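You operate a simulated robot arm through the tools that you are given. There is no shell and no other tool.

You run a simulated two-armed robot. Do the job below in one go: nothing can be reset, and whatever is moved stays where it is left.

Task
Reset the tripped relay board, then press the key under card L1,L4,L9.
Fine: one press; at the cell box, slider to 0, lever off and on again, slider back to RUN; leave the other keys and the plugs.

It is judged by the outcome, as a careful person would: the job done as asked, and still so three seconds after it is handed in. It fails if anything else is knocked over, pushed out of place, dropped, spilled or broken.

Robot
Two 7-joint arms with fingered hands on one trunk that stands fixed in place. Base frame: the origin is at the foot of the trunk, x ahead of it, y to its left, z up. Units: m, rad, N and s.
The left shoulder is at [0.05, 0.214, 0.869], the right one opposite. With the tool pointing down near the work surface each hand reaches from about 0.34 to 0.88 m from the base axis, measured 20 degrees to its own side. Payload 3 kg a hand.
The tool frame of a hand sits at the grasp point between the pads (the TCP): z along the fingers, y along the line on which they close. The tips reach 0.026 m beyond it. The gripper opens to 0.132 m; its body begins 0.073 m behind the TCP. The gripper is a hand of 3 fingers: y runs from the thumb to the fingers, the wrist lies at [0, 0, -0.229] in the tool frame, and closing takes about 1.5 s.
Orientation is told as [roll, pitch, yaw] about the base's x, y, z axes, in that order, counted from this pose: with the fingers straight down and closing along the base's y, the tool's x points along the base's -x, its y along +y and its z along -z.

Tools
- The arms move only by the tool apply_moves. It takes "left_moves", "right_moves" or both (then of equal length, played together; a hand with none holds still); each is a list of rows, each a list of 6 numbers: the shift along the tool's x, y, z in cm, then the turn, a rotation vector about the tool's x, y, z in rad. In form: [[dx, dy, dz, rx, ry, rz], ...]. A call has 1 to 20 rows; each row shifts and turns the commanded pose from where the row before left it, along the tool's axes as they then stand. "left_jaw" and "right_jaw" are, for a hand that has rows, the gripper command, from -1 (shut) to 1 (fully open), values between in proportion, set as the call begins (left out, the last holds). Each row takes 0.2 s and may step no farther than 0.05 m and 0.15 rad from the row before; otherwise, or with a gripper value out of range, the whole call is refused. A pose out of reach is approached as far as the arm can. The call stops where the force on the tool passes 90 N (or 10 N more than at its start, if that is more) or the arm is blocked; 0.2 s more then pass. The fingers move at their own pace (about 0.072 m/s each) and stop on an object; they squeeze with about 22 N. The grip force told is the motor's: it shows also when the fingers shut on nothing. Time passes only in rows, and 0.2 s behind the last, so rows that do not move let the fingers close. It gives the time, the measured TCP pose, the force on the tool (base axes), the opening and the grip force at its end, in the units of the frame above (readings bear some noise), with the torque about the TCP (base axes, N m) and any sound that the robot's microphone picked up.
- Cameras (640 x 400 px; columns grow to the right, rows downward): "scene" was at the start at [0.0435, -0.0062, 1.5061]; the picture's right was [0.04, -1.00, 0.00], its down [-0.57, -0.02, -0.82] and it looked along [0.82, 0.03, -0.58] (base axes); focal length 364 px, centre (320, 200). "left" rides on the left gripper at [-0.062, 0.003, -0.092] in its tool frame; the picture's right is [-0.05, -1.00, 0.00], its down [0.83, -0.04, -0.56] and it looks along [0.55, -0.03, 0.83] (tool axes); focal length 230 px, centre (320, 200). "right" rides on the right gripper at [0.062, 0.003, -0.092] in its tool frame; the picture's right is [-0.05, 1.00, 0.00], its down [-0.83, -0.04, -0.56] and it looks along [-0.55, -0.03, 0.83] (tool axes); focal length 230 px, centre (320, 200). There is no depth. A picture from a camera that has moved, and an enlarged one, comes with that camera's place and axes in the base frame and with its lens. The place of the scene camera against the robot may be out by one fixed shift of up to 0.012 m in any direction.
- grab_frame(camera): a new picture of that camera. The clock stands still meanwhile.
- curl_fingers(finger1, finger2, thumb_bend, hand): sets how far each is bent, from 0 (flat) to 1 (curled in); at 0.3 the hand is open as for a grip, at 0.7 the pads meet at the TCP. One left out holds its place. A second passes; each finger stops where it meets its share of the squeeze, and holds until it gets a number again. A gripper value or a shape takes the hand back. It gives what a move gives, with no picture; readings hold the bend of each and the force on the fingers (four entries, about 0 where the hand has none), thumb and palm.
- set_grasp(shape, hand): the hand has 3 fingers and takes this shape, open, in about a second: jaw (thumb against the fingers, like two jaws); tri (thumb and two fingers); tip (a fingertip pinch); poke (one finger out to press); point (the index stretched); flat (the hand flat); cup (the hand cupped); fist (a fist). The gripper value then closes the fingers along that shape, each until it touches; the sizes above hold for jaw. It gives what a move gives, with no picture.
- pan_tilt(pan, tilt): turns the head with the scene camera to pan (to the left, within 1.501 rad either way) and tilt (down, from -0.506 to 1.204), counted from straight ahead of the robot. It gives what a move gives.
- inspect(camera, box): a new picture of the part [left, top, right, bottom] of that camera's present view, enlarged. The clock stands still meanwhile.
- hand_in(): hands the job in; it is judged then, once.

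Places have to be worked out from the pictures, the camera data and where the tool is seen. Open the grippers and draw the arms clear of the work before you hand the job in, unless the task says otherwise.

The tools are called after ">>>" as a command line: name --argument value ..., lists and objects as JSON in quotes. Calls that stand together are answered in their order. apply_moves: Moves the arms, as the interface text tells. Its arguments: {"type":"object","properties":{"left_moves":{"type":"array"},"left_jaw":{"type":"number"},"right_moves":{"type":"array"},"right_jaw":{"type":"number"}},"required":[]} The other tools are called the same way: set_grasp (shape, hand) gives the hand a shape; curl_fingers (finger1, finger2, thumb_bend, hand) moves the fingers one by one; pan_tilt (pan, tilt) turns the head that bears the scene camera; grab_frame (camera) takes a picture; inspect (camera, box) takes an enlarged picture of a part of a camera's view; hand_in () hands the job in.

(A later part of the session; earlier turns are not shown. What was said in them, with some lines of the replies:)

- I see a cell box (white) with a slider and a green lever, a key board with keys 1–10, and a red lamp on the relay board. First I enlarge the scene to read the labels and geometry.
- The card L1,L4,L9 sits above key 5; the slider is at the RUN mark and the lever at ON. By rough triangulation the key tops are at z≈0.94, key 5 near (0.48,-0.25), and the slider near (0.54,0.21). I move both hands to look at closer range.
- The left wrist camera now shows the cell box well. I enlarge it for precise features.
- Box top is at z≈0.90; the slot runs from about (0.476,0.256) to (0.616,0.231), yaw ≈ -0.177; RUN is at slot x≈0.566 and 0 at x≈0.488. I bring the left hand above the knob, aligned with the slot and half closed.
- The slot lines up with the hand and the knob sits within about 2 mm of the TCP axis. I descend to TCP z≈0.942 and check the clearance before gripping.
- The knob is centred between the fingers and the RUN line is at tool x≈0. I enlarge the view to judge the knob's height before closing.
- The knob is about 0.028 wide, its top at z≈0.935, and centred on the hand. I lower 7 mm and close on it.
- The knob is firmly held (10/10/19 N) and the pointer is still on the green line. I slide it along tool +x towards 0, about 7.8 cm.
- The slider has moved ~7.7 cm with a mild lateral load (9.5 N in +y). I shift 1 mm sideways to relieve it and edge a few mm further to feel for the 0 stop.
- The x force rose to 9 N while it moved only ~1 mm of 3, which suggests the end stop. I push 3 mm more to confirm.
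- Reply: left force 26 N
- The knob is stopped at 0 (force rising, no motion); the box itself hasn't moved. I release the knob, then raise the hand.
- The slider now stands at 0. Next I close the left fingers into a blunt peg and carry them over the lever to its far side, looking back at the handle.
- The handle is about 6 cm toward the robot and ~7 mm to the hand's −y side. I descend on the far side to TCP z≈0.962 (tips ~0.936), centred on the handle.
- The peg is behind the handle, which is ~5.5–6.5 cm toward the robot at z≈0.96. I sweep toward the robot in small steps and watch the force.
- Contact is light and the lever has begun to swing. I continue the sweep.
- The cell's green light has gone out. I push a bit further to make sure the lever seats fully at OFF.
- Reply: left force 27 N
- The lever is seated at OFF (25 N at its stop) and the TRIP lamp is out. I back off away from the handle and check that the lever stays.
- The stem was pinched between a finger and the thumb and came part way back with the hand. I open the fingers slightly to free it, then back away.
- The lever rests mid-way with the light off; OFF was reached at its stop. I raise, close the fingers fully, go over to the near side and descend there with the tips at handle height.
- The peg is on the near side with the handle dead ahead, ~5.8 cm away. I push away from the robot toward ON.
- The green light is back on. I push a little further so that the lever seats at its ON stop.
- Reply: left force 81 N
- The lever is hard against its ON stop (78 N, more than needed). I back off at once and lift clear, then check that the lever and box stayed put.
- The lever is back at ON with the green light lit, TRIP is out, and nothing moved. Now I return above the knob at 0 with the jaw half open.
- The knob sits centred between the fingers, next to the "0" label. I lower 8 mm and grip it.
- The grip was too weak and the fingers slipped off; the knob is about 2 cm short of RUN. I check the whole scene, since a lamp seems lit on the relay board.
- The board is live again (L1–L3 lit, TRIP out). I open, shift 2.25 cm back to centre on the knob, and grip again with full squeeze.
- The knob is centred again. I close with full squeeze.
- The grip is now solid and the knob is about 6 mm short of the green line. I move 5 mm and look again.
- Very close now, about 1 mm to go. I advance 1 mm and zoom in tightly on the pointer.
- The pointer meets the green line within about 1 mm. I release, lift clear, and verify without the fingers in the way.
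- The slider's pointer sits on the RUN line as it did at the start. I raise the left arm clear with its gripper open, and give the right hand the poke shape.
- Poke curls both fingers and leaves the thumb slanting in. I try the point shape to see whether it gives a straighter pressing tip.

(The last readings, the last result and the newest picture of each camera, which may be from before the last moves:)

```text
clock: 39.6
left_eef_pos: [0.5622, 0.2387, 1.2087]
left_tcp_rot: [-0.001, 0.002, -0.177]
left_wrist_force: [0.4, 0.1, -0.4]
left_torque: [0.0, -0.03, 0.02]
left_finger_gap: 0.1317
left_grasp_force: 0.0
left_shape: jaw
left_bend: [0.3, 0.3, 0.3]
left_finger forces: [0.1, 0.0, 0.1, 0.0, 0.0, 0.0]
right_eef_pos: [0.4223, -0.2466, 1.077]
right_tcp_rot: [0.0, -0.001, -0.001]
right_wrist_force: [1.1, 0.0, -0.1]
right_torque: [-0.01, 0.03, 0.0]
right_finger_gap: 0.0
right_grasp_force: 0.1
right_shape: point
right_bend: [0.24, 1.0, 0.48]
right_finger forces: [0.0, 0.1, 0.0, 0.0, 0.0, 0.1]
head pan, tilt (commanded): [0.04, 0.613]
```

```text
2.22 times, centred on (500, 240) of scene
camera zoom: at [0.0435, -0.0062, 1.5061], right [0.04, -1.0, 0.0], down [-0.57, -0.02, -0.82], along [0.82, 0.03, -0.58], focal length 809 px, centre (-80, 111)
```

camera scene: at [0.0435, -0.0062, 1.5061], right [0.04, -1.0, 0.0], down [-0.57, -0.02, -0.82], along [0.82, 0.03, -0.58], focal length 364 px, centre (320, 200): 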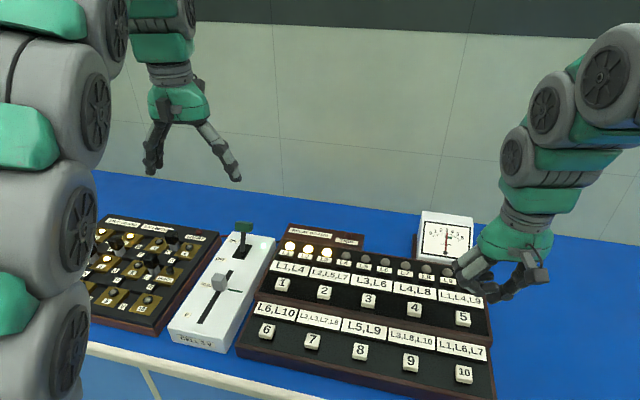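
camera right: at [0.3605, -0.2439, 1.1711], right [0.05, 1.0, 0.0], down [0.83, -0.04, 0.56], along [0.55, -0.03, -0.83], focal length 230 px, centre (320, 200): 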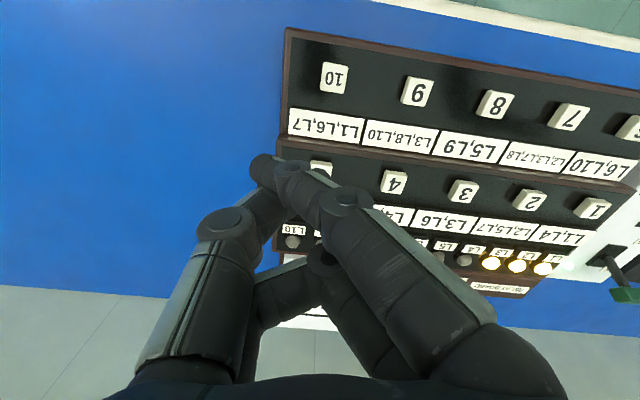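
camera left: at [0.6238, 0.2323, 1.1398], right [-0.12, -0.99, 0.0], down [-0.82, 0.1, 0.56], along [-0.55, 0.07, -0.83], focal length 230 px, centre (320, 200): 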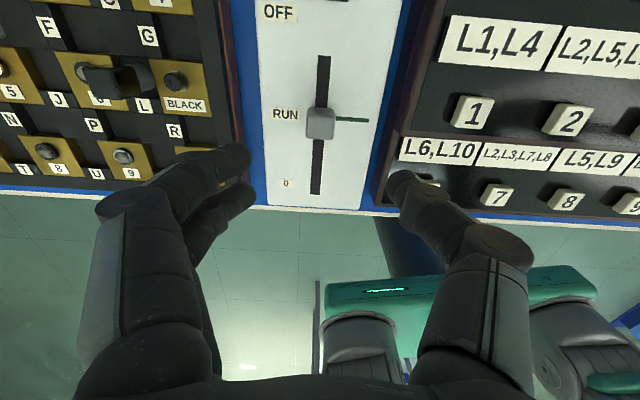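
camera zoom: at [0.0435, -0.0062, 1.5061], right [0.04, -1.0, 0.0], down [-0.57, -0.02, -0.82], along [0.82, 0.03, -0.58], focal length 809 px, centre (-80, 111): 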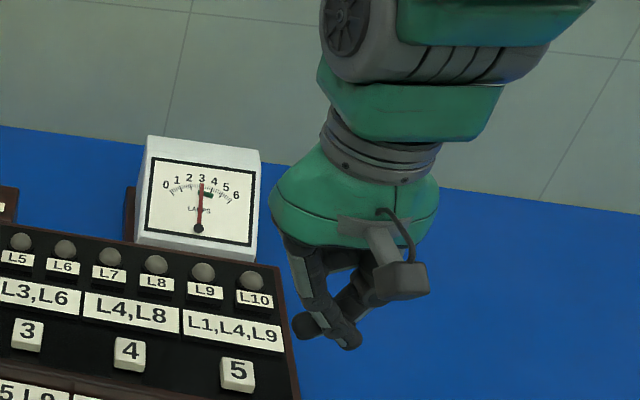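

The pointing finger crosses the thumb at an angle, which is hard to aim. I try the fingertip pinch, closed, which should put a small tip on the tool axis.

>>> set_grasp --hand "right" --shape "tip"

>>> apply_moves --right_moves '[[0, 0, 0, 0, 0, 0], [0, 0, 0, 0, 0, 0], [0, 0, 0, 0, 0, 0], [0, 0, 0, 0, 0, 0], [0, 0, 0, 0, 0, 0], [0, 0, 0, 0, 0, 0], [0, 0, 0, 0, 0, 0]]' --right_jaw -1

>>> grab_frame --camera "right"

>>> inspect --camera "scene" --box '[400, 150, 600, 330]'

```text
clock: 40.5
left_eef_pos: [0.5617, 0.2389, 1.2083]
left_tcp_rot: [0.0, 0.0, -0.177]
left_wrist_force: [0.2, -0.7, -0.5]
left_torque: [0.01, -0.02, -0.01]
left_finger_gap: 0.132
left_grasp_force: 0.1
left_shape: jaw
left_bend: [0.3, 0.3, 0.3]
left_finger forces: [0.1, 0.0, 0.1, 0.1, 0.0, 0.1]
right_eef_pos: [0.4222, -0.247, 1.0756]
right_tcp_rot: [-0.001, 0.0, 0.0]
right_wrist_force: [0.6, 1.0, 0.0]
right_torque: [0.01, 0.0, -0.04]
right_finger_gap: 0.0949
right_grasp_force: 0.0
right_shape: tip
right_bend: [0.3, 0.78, 0.3]
right_finger forces: [0.1, 0.1, 0.0, 0.0, 0.0, 0.0]
head pan, tilt (commanded): [0.04, 0.613]
```

```text
clock: 42.1
left_eef_pos: [0.5604, 0.2385, 1.2085]
left_tcp_rot: [-0.001, 0.0, -0.177]
left_wrist_force: [0.0, 0.5, 0.3]
left_torque: [0.02, -0.02, 0.0]
left_finger_gap: 0.1317
left_grasp_force: 0.1
left_shape: jaw
left_bend: [0.3, 0.3, 0.3]
left_finger forces: [0.0, 0.0, 0.0, 0.0, 0.0, 0.0]
right_eef_pos: [0.4223, -0.2469, 1.0772]
right_tcp_rot: [-0.001, 0.0, 0.0]
right_wrist_force: [-0.1, 0.0, -0.4]
right_torque: [-0.01, -0.01, 0.0]
right_finger_gap: 0.0
right_grasp_force: 22.3
right_shape: tip
right_bend: [0.62, 0.74, 0.64]
right_finger forces: [0.0, 0.1, 0.1, 0.0, 0.0, 0.1]
head pan, tilt (commanded): [0.04, 0.613]
```

```text
taken
camera right: at [0.3605, -0.2439, 1.1711], right [0.05, 1.0, 0.0], down [0.83, -0.04, 0.56], along [0.55, -0.03, -0.83], focal length 230 px, centre (320, 200)
```

right: 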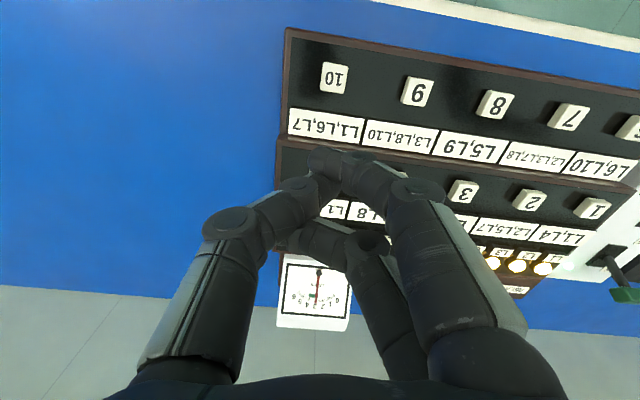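

```text
2.22 times, centred on (500, 240) of scene
camera zoom: at [0.0435, -0.0062, 1.5061], right [0.04, -1.0, 0.0], down [-0.57, -0.02, -0.82], along [0.82, 0.03, -0.58], focal length 809 px, centre (-80, 111)
```

zoom: 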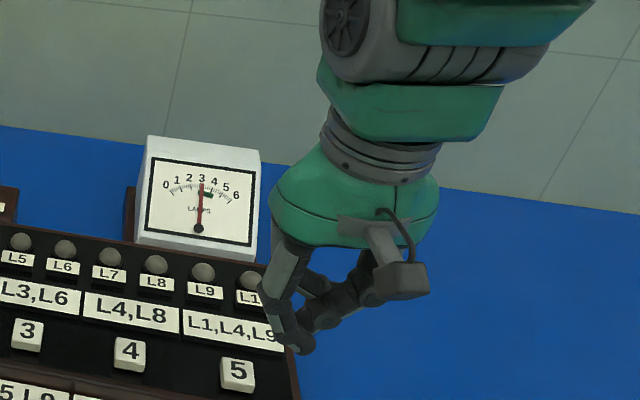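

The closed pinch gives a compact tip about 26 mm beyond the TCP, with the other finger tucked ~4 cm higher. I bring it over key 5, estimated at (0.486,-0.249, top z≈0.928), staying ~4 cm above.

>>> apply_moves --right_moves '[[-2.4, -0.17, 2.5, 0, 0, 0], [-2.4, -0.17, 2.5, 0, 0, 0], [-2.4, -0.17, 2.5, 0, 0, 0], [0, 0, 0, 0, 0, 0]]'

>>> grab_frame --camera "right"

>>> inspect --camera "scene" --box '[400, 210, 540, 350]'

```text
clock: 43.1
left_eef_pos: [0.5621, 0.2407, 1.2084]
left_tcp_rot: [0.001, 0.001, -0.178]
left_wrist_force: [0.8, 0.0, 0.4]
left_torque: [0.03, 0.02, -0.01]
left_finger_gap: 0.1322
left_grasp_force: 0.0
left_shape: jaw
left_bend: [0.3, 0.3, 0.3]
left_finger forces: [0.0, 0.0, 0.1, 0.0, 0.1, 0.0]
right_eef_pos: [0.494, -0.2519, 1.0038]
right_tcp_rot: [-0.001, -0.001, -0.001]
right_wrist_force: [-0.4, -0.1, -0.1]
right_torque: [0.0, -0.03, -0.01]
right_finger_gap: 0.0003
right_grasp_force: 22.1
right_shape: tip
right_bend: [0.62, 0.74, 0.64]
right_finger forces: [0.0, 0.0, 0.0, 0.0, 0.1, 0.0]
head pan, tilt (commanded): [0.04, 0.613]
```

```text
taken
camera right: at [0.4323, -0.2497, 1.0965], right [0.05, 1.0, 0.0], down [0.83, -0.04, 0.56], along [0.55, -0.03, -0.83], focal length 230 px, centre (320, 200)
```

right: 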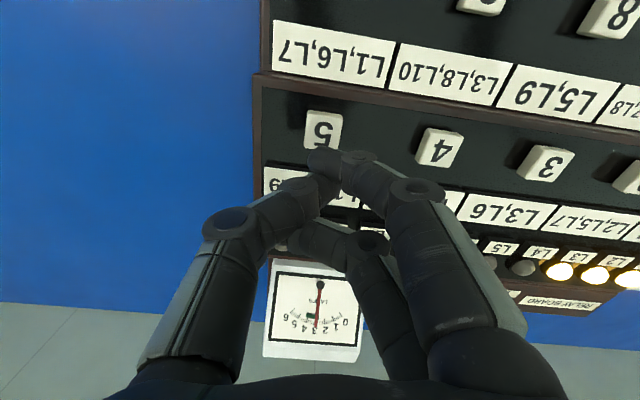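

```text
2.86 times, centred on (470, 280) of scene
camera zoom: at [0.0435, -0.0062, 1.5061], right [0.04, -1.0, 0.0], down [-0.57, -0.02, -0.82], along [0.82, 0.03, -0.58], focal length 1040 px, centre (-109, -29)
```

zoom: 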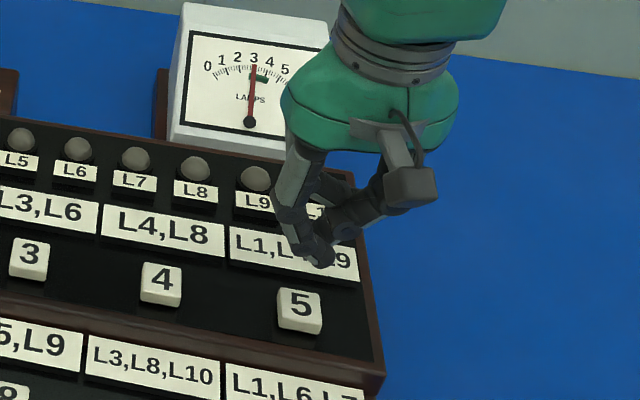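

Key 5 is at (0.484,-0.250) and the pinch tip is over (0.4845,-0.247). I shift 3 mm sideways and descend 3.5 cm, then look again.

>>> apply_moves --right_moves '[[0, -0.3, 1.5, 0, 0, 0], [0, 0, 1.2, 0, 0, 0], [0, 0, 0.8, 0, 0, 0], [0, 0, 0, 0, 0, 0]]'

>>> inspect --camera "right" --box '[250, 70, 410, 220]'

>>> inspect --camera "scene" --box '[420, 270, 510, 350]'

```text
clock: 44.1
left_eef_pos: [0.562, 0.2393, 1.2088]
left_tcp_rot: [0.0, 0.001, -0.177]
left_wrist_force: [0.3, -1.4, -0.2]
left_torque: [0.04, 0.03, -0.01]
left_finger_gap: 0.1318
left_grasp_force: 0.1
left_shape: jaw
left_bend: [0.3, 0.3, 0.3]
left_finger forces: [0.1, 0.0, 0.0, 0.1, 0.0, 0.1]
right_eef_pos: [0.4951, -0.2543, 0.9674]
right_tcp_rot: [-0.001, 0.001, 0.001]
right_wrist_force: [0.8, 0.1, -0.5]
right_torque: [0.0, 0.03, 0.02]
right_finger_gap: 0.0001
right_grasp_force: 22.2
right_shape: tip
right_bend: [0.62, 0.74, 0.64]
right_finger forces: [0.0, 0.1, 0.0, 0.0, 0.1, 0.0]
head pan, tilt (commanded): [0.04, 0.613]
```

```text
2.67 times, centred on (330, 145) of right
camera zoom: at [0.4325, -0.252, 1.0615], right [0.05, 1.0, 0.0], down [0.83, -0.04, 0.56], along [0.55, -0.03, -0.83], focal length 614 px, centre (293, 347)
```

zoom: 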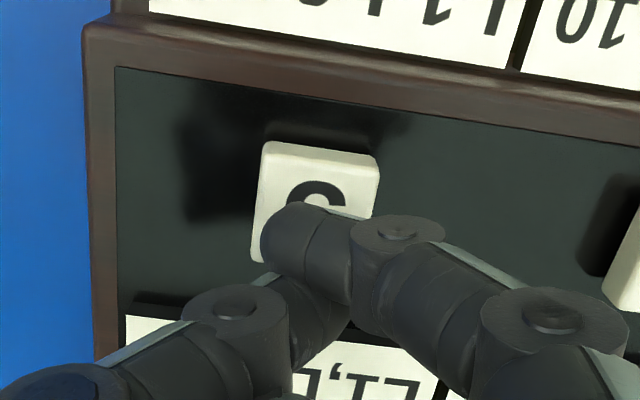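

```text
5.00 times, centred on (465, 310) of scene
camera zoom: at [0.0435, -0.0062, 1.5061], right [0.04, -1.0, 0.0], down [-0.57, -0.02, -0.82], along [0.82, 0.03, -0.58], focal length 1820 px, centre (-405, -350)
```

zoom: 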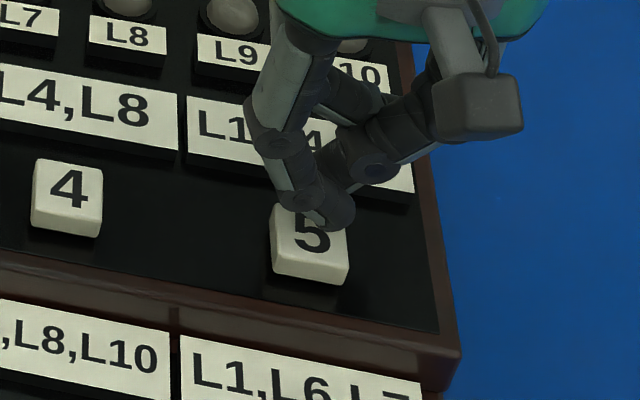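

The tip is slightly toward −y of the key's centre; I shift it back 4 mm in y and 3 mm in x, and lower 8 mm to hover just above the key.

>>> apply_moves --right_moves '[[0.3, 0.4, 0, 0, 0, 0], [0, 0, 0.5, 0, 0, 0], [0, 0, 0.3, 0, 0, 0], [0, 0, 0, 0, 0, 0]]'

>>> inspect --camera "right" --box '[250, 70, 410, 220]'

>>> inspect --camera "scene" --box '[420, 270, 510, 350]'

```text
clock: 45.1
left_eef_pos: [0.5614, 0.2389, 1.2087]
left_tcp_rot: [0.0, 0.002, -0.177]
left_wrist_force: [-0.4, 0.4, 0.3]
left_torque: [0.02, -0.02, 0.01]
left_finger_gap: 0.1318
left_grasp_force: 0.2
left_shape: jaw
left_bend: [0.3, 0.3, 0.3]
left_finger forces: [0.0, 0.0, 0.0, 0.1, 0.0, 0.0]
right_eef_pos: [0.4917, -0.251, 0.9611]
right_tcp_rot: [0.001, 0.0, -0.002]
right_wrist_force: [0.7, -0.5, -0.4]
right_torque: [0.01, -0.02, 0.0]
right_finger_gap: 0.0
right_grasp_force: 22.1
right_shape: tip
right_bend: [0.62, 0.74, 0.64]
right_finger forces: [0.0, 0.0, 0.1, 0.0, 0.0, 0.0]
head pan, tilt (commanded): [0.04, 0.613]
```

```text
2.67 times, centred on (330, 145) of right
camera zoom: at [0.4295, -0.248, 1.0536], right [0.05, 1.0, 0.0], down [0.83, -0.04, 0.55], along [0.55, -0.03, -0.83], focal length 614 px, centre (293, 347)
```

zoom: 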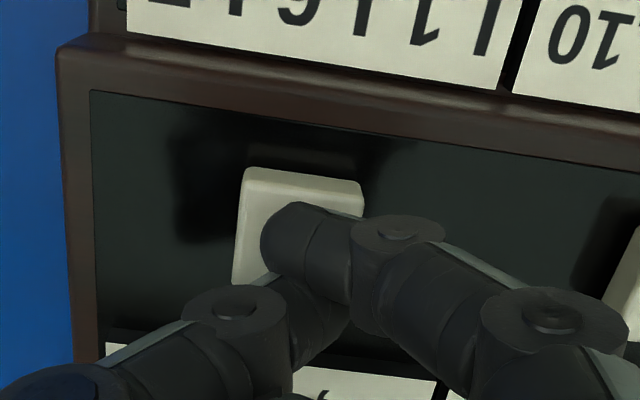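

```text
5.00 times, centred on (465, 310) of scene
camera zoom: at [0.0435, -0.0062, 1.5061], right [0.04, -1.0, 0.0], down [-0.57, -0.02, -0.82], along [0.82, 0.03, -0.58], focal length 1820 px, centre (-405, -350)
```

zoom: 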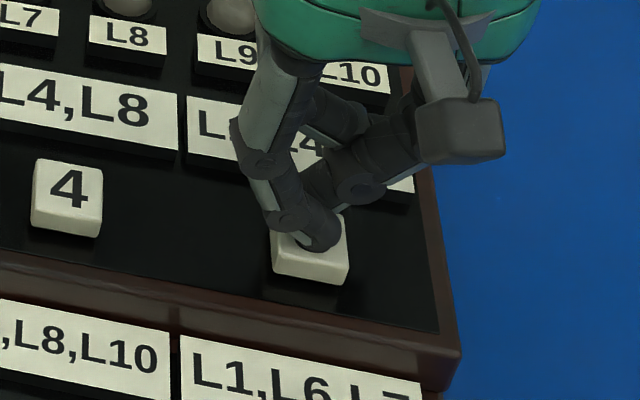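

The tip is centred over key 5 with only key 5 below it. I go down gently in 2 mm steps.

>>> apply_moves --right_moves '[[0, 0, 0.2, 0, 0, 0], [0, 0, 0.2, 0, 0, 0], [0, 0, 0.2, 0, 0, 0], [0, 0, 0, 0, 0, 0]]'

>>> inspect --camera "scene" --box '[230, 210, 510, 400]'

```text
clock: 46.1
left_eef_pos: [0.5616, 0.2399, 1.2085]
left_tcp_rot: [0.0, 0.0, -0.177]
left_wrist_force: [-0.2, -0.2, 1.0]
left_torque: [0.0, -0.01, 0.02]
left_finger_gap: 0.1319
left_grasp_force: 0.3
left_shape: jaw
left_bend: [0.3, 0.3, 0.3]
left_finger forces: [0.0, 0.1, 0.0, 0.0, 0.1, 0.1]
right_eef_pos: [0.4917, -0.2503, 0.954]
right_tcp_rot: [0.0, 0.0, -0.001]
right_wrist_force: [-0.5, 1.0, 2.3]
right_torque: [0.0, 0.01, 0.02]
right_finger_gap: 0.0001
right_grasp_force: 22.4
right_shape: tip
right_bend: [0.63, 0.74, 0.64]
right_finger forces: [0.1, 0.1, 0.0, 0.0, 0.0, 0.1]
head pan, tilt (commanded): [0.04, 0.613]
heard: click
```

```text
2.11 times, centred on (370, 305) of scene
camera zoom: at [0.0435, -0.0062, 1.5061], right [0.04, -1.0, 0.0], down [-0.57, -0.02, -0.82], along [0.82, 0.03, -0.58], focal length 766 px, centre (215, -21)
```

zoom: 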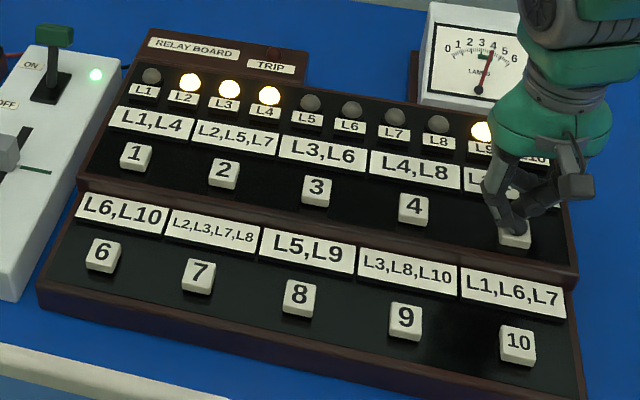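

A click was heard and L1, L4 and L9 toggled (L1 out, L4 and L9 lit): the press registered. I lift straight up and away.

>>> apply_moves --right_moves '[[0, 0, -2, 0, 0, 0], [0, 0, -4, 0, 0, 0], [0, 0, -4, 0, 0, 0], [0, 0, -4, 0, 0, 0], [0, 0, -4, 0, 0, 0], [0, 0, -4, 0, 0, 0], [0, 0, 0, 0, 0, 0]]'

>>> set_grasp --hand "right" --shape "jaw"

>>> apply_moves --left_moves '[[2, 0, -1, 0, 0, 0], [3, 0, -1, 0, 0, 0], [3, 0, -1, 0, 0, 0], [0, 0, 0, 0, 0, 0]]' --left_jaw 1 --right_moves '[[0, -2, 0, 0, 0, 0], [0, -3, 0, 0, 0, 0], [0, -3, 0, 0, 0, 0], [0, 0, 0, 0, 0, 0]]' --right_jaw 1

>>> grab_frame --camera "scene"

>>> inspect --camera "scene" --box '[230, 210, 510, 400]'

>>> inspect --camera "scene" --box '[160, 210, 300, 360]'

>>> inspect --camera "scene" --box '[0, 180, 230, 340]'

```text
clock: 47.7
left_eef_pos: [0.5619, 0.2394, 1.2106]
left_tcp_rot: [0.0, 0.0, -0.176]
left_wrist_force: [-0.4, 0.4, -0.2]
left_torque: [0.0, 0.01, -0.03]
left_finger_gap: 0.132
left_grasp_force: 0.1
left_shape: jaw
left_bend: [0.3, 0.3, 0.3]
left_finger forces: [0.0, 0.1, 0.0, 0.0, 0.0, 0.1]
right_eef_pos: [0.4918, -0.2515, 1.1739]
right_tcp_rot: [0.0, 0.0, 0.0]
right_wrist_force: [0.6, -1.0, 0.2]
right_torque: [0.01, -0.01, 0.0]
right_finger_gap: 0.0002
right_grasp_force: 21.7
right_shape: tip
right_bend: [0.63, 0.74, 0.64]
right_finger forces: [0.0, 0.0, 0.1, 0.0, 0.0, 0.0]
head pan, tilt (commanded): [0.04, 0.613]
```

```text
clock: 48.6
left_eef_pos: [0.5621, 0.2386, 1.2078]
left_tcp_rot: [0.0, 0.0, -0.176]
left_wrist_force: [-0.6, 0.3, 1.2]
left_torque: [0.03, -0.02, 0.02]
left_finger_gap: 0.1315
left_grasp_force: 0.0
left_shape: jaw
left_bend: [0.3, 0.3, 0.3]
left_finger forces: [0.0, 0.0, 0.1, 0.0, 0.0, 0.0]
right_eef_pos: [0.4913, -0.2491, 1.1744]
right_tcp_rot: [0.0, 0.0, 0.0]
right_wrist_force: [-0.2, 0.2, -0.2]
right_torque: [-0.07, -0.01, -0.02]
right_finger_gap: 0.1319
right_grasp_force: 0.1
right_shape: jaw
right_bend: [0.3, 0.3, 0.3]
right_finger forces: [0.0, 0.0, 0.1, 0.0, 0.1, 0.0]
head pan, tilt (commanded): [0.04, 0.613]
```

```text
clock: 49.6
left_eef_pos: [0.4829, 0.2545, 1.2381]
left_tcp_rot: [0.0, 0.0, -0.177]
left_wrist_force: [-0.4, -0.1, 0.2]
left_torque: [0.01, -0.03, -0.02]
left_finger_gap: 0.132
left_grasp_force: 0.1
left_shape: jaw
left_bend: [0.3, 0.3, 0.3]
left_finger forces: [0.0, 0.1, 0.1, 0.0, 0.0, 0.0]
right_eef_pos: [0.4919, -0.3308, 1.1748]
right_tcp_rot: [0.0, -0.001, -0.001]
right_wrist_force: [0.1, 0.8, -0.1]
right_torque: [-0.02, 0.01, 0.01]
right_finger_gap: 0.132
right_grasp_force: 0.1
right_shape: jaw
right_bend: [0.3, 0.3, 0.3]
right_finger forces: [0.0, 0.0, 0.0, 0.0, 0.0, 0.1]
head pan, tilt (commanded): [0.04, 0.613]
```

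```text
taken
camera scene: at [0.0435, -0.0062, 1.5061], right [0.04, -1.0, 0.0], down [-0.57, -0.02, -0.82], along [0.82, 0.03, -0.58], focal length 364 px, centre (320, 200)
```

scene: 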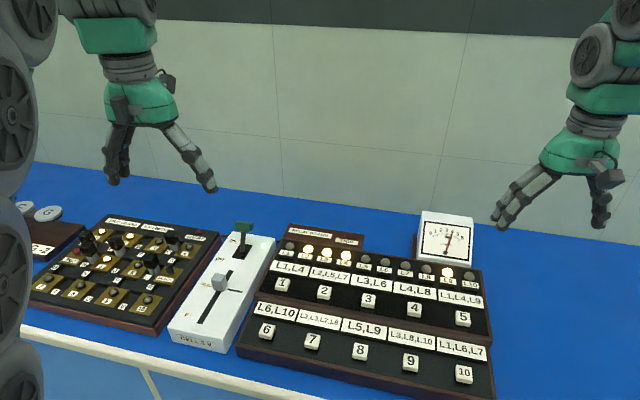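

```text
2.11 times, centred on (370, 305) of scene
camera zoom: at [0.0435, -0.0062, 1.5061], right [0.04, -1.0, 0.0], down [-0.57, -0.02, -0.82], along [0.82, 0.03, -0.58], focal length 766 px, centre (215, -21)
```

zoom: 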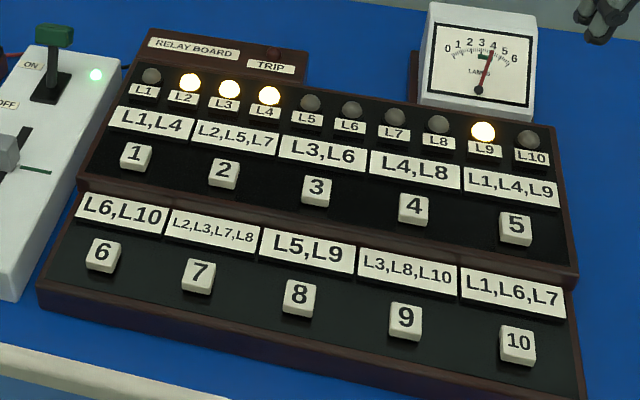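

```text
2.67 times, centred on (230, 285) of scene
camera zoom: at [0.0435, -0.0062, 1.5061], right [0.04, -1.0, 0.0], down [-0.57, -0.02, -0.82], along [0.82, 0.03, -0.58], focal length 971 px, centre (560, -27)
```

zoom: 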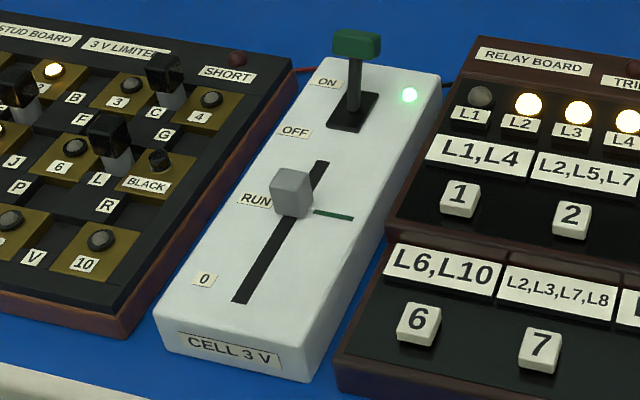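

```text
2.50 times, centred on (115, 260) of scene
camera zoom: at [0.0435, -0.0062, 1.5061], right [0.04, -1.0, 0.0], down [-0.57, -0.02, -0.82], along [0.82, 0.03, -0.58], focal length 910 px, centre (832, 50)
```

zoom: 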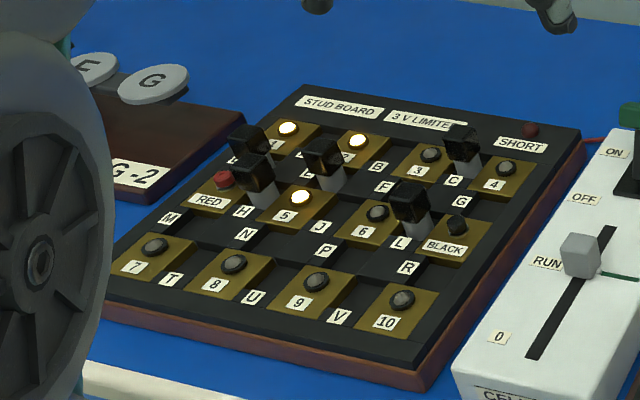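

Everything checks out:
- The TRIP lamp is out and the lever is at ON.
- The slider pointer is on the RUN line.
- Key 5 has been pressed once, toggling L1, L4 and L9.
- The other keys and plugs are undisturbed, and both arms are clear with grippers open.

I hand the job in.

>>> hand_in

```text
The job is handed in.
```

The relay board is reset and I pressed key 5, the one under card L1,L4,L9, once. The job is handed in; I got no result back from the judging.

- **Reset:** At the cell box I moved the slider to 0, put the lever off and on again, and moved the slider back to RUN. The TRIP lamp is out and the cell's green light is on. The slider pointer is on the green RUN line, within about 1 mm of where it started.
- **Key press:** A click was heard, L1 went out, and L4 and L9 lit. L2, L3, L4 and L9 are now on and the lamp meter reads 4.
- **Everything else:** The other keys, the plugs and the boards look as they did at the start. Both arms are clear with grippers open.

Three things did not go cleanly:

- **Lever pulled back from OFF:** It reached its OFF stop, then came part-way back with the hand before I pushed it to ON. The light stayed off until that push.
- **Hard push at ON:** I pressed about 78 N against the ON stop, more than was needed. I saw no damage, and the box did not move.
- **Slider slip:** My grip slipped on the way back to RUN, so the slider stopped about 2 cm short until I gripped it again.
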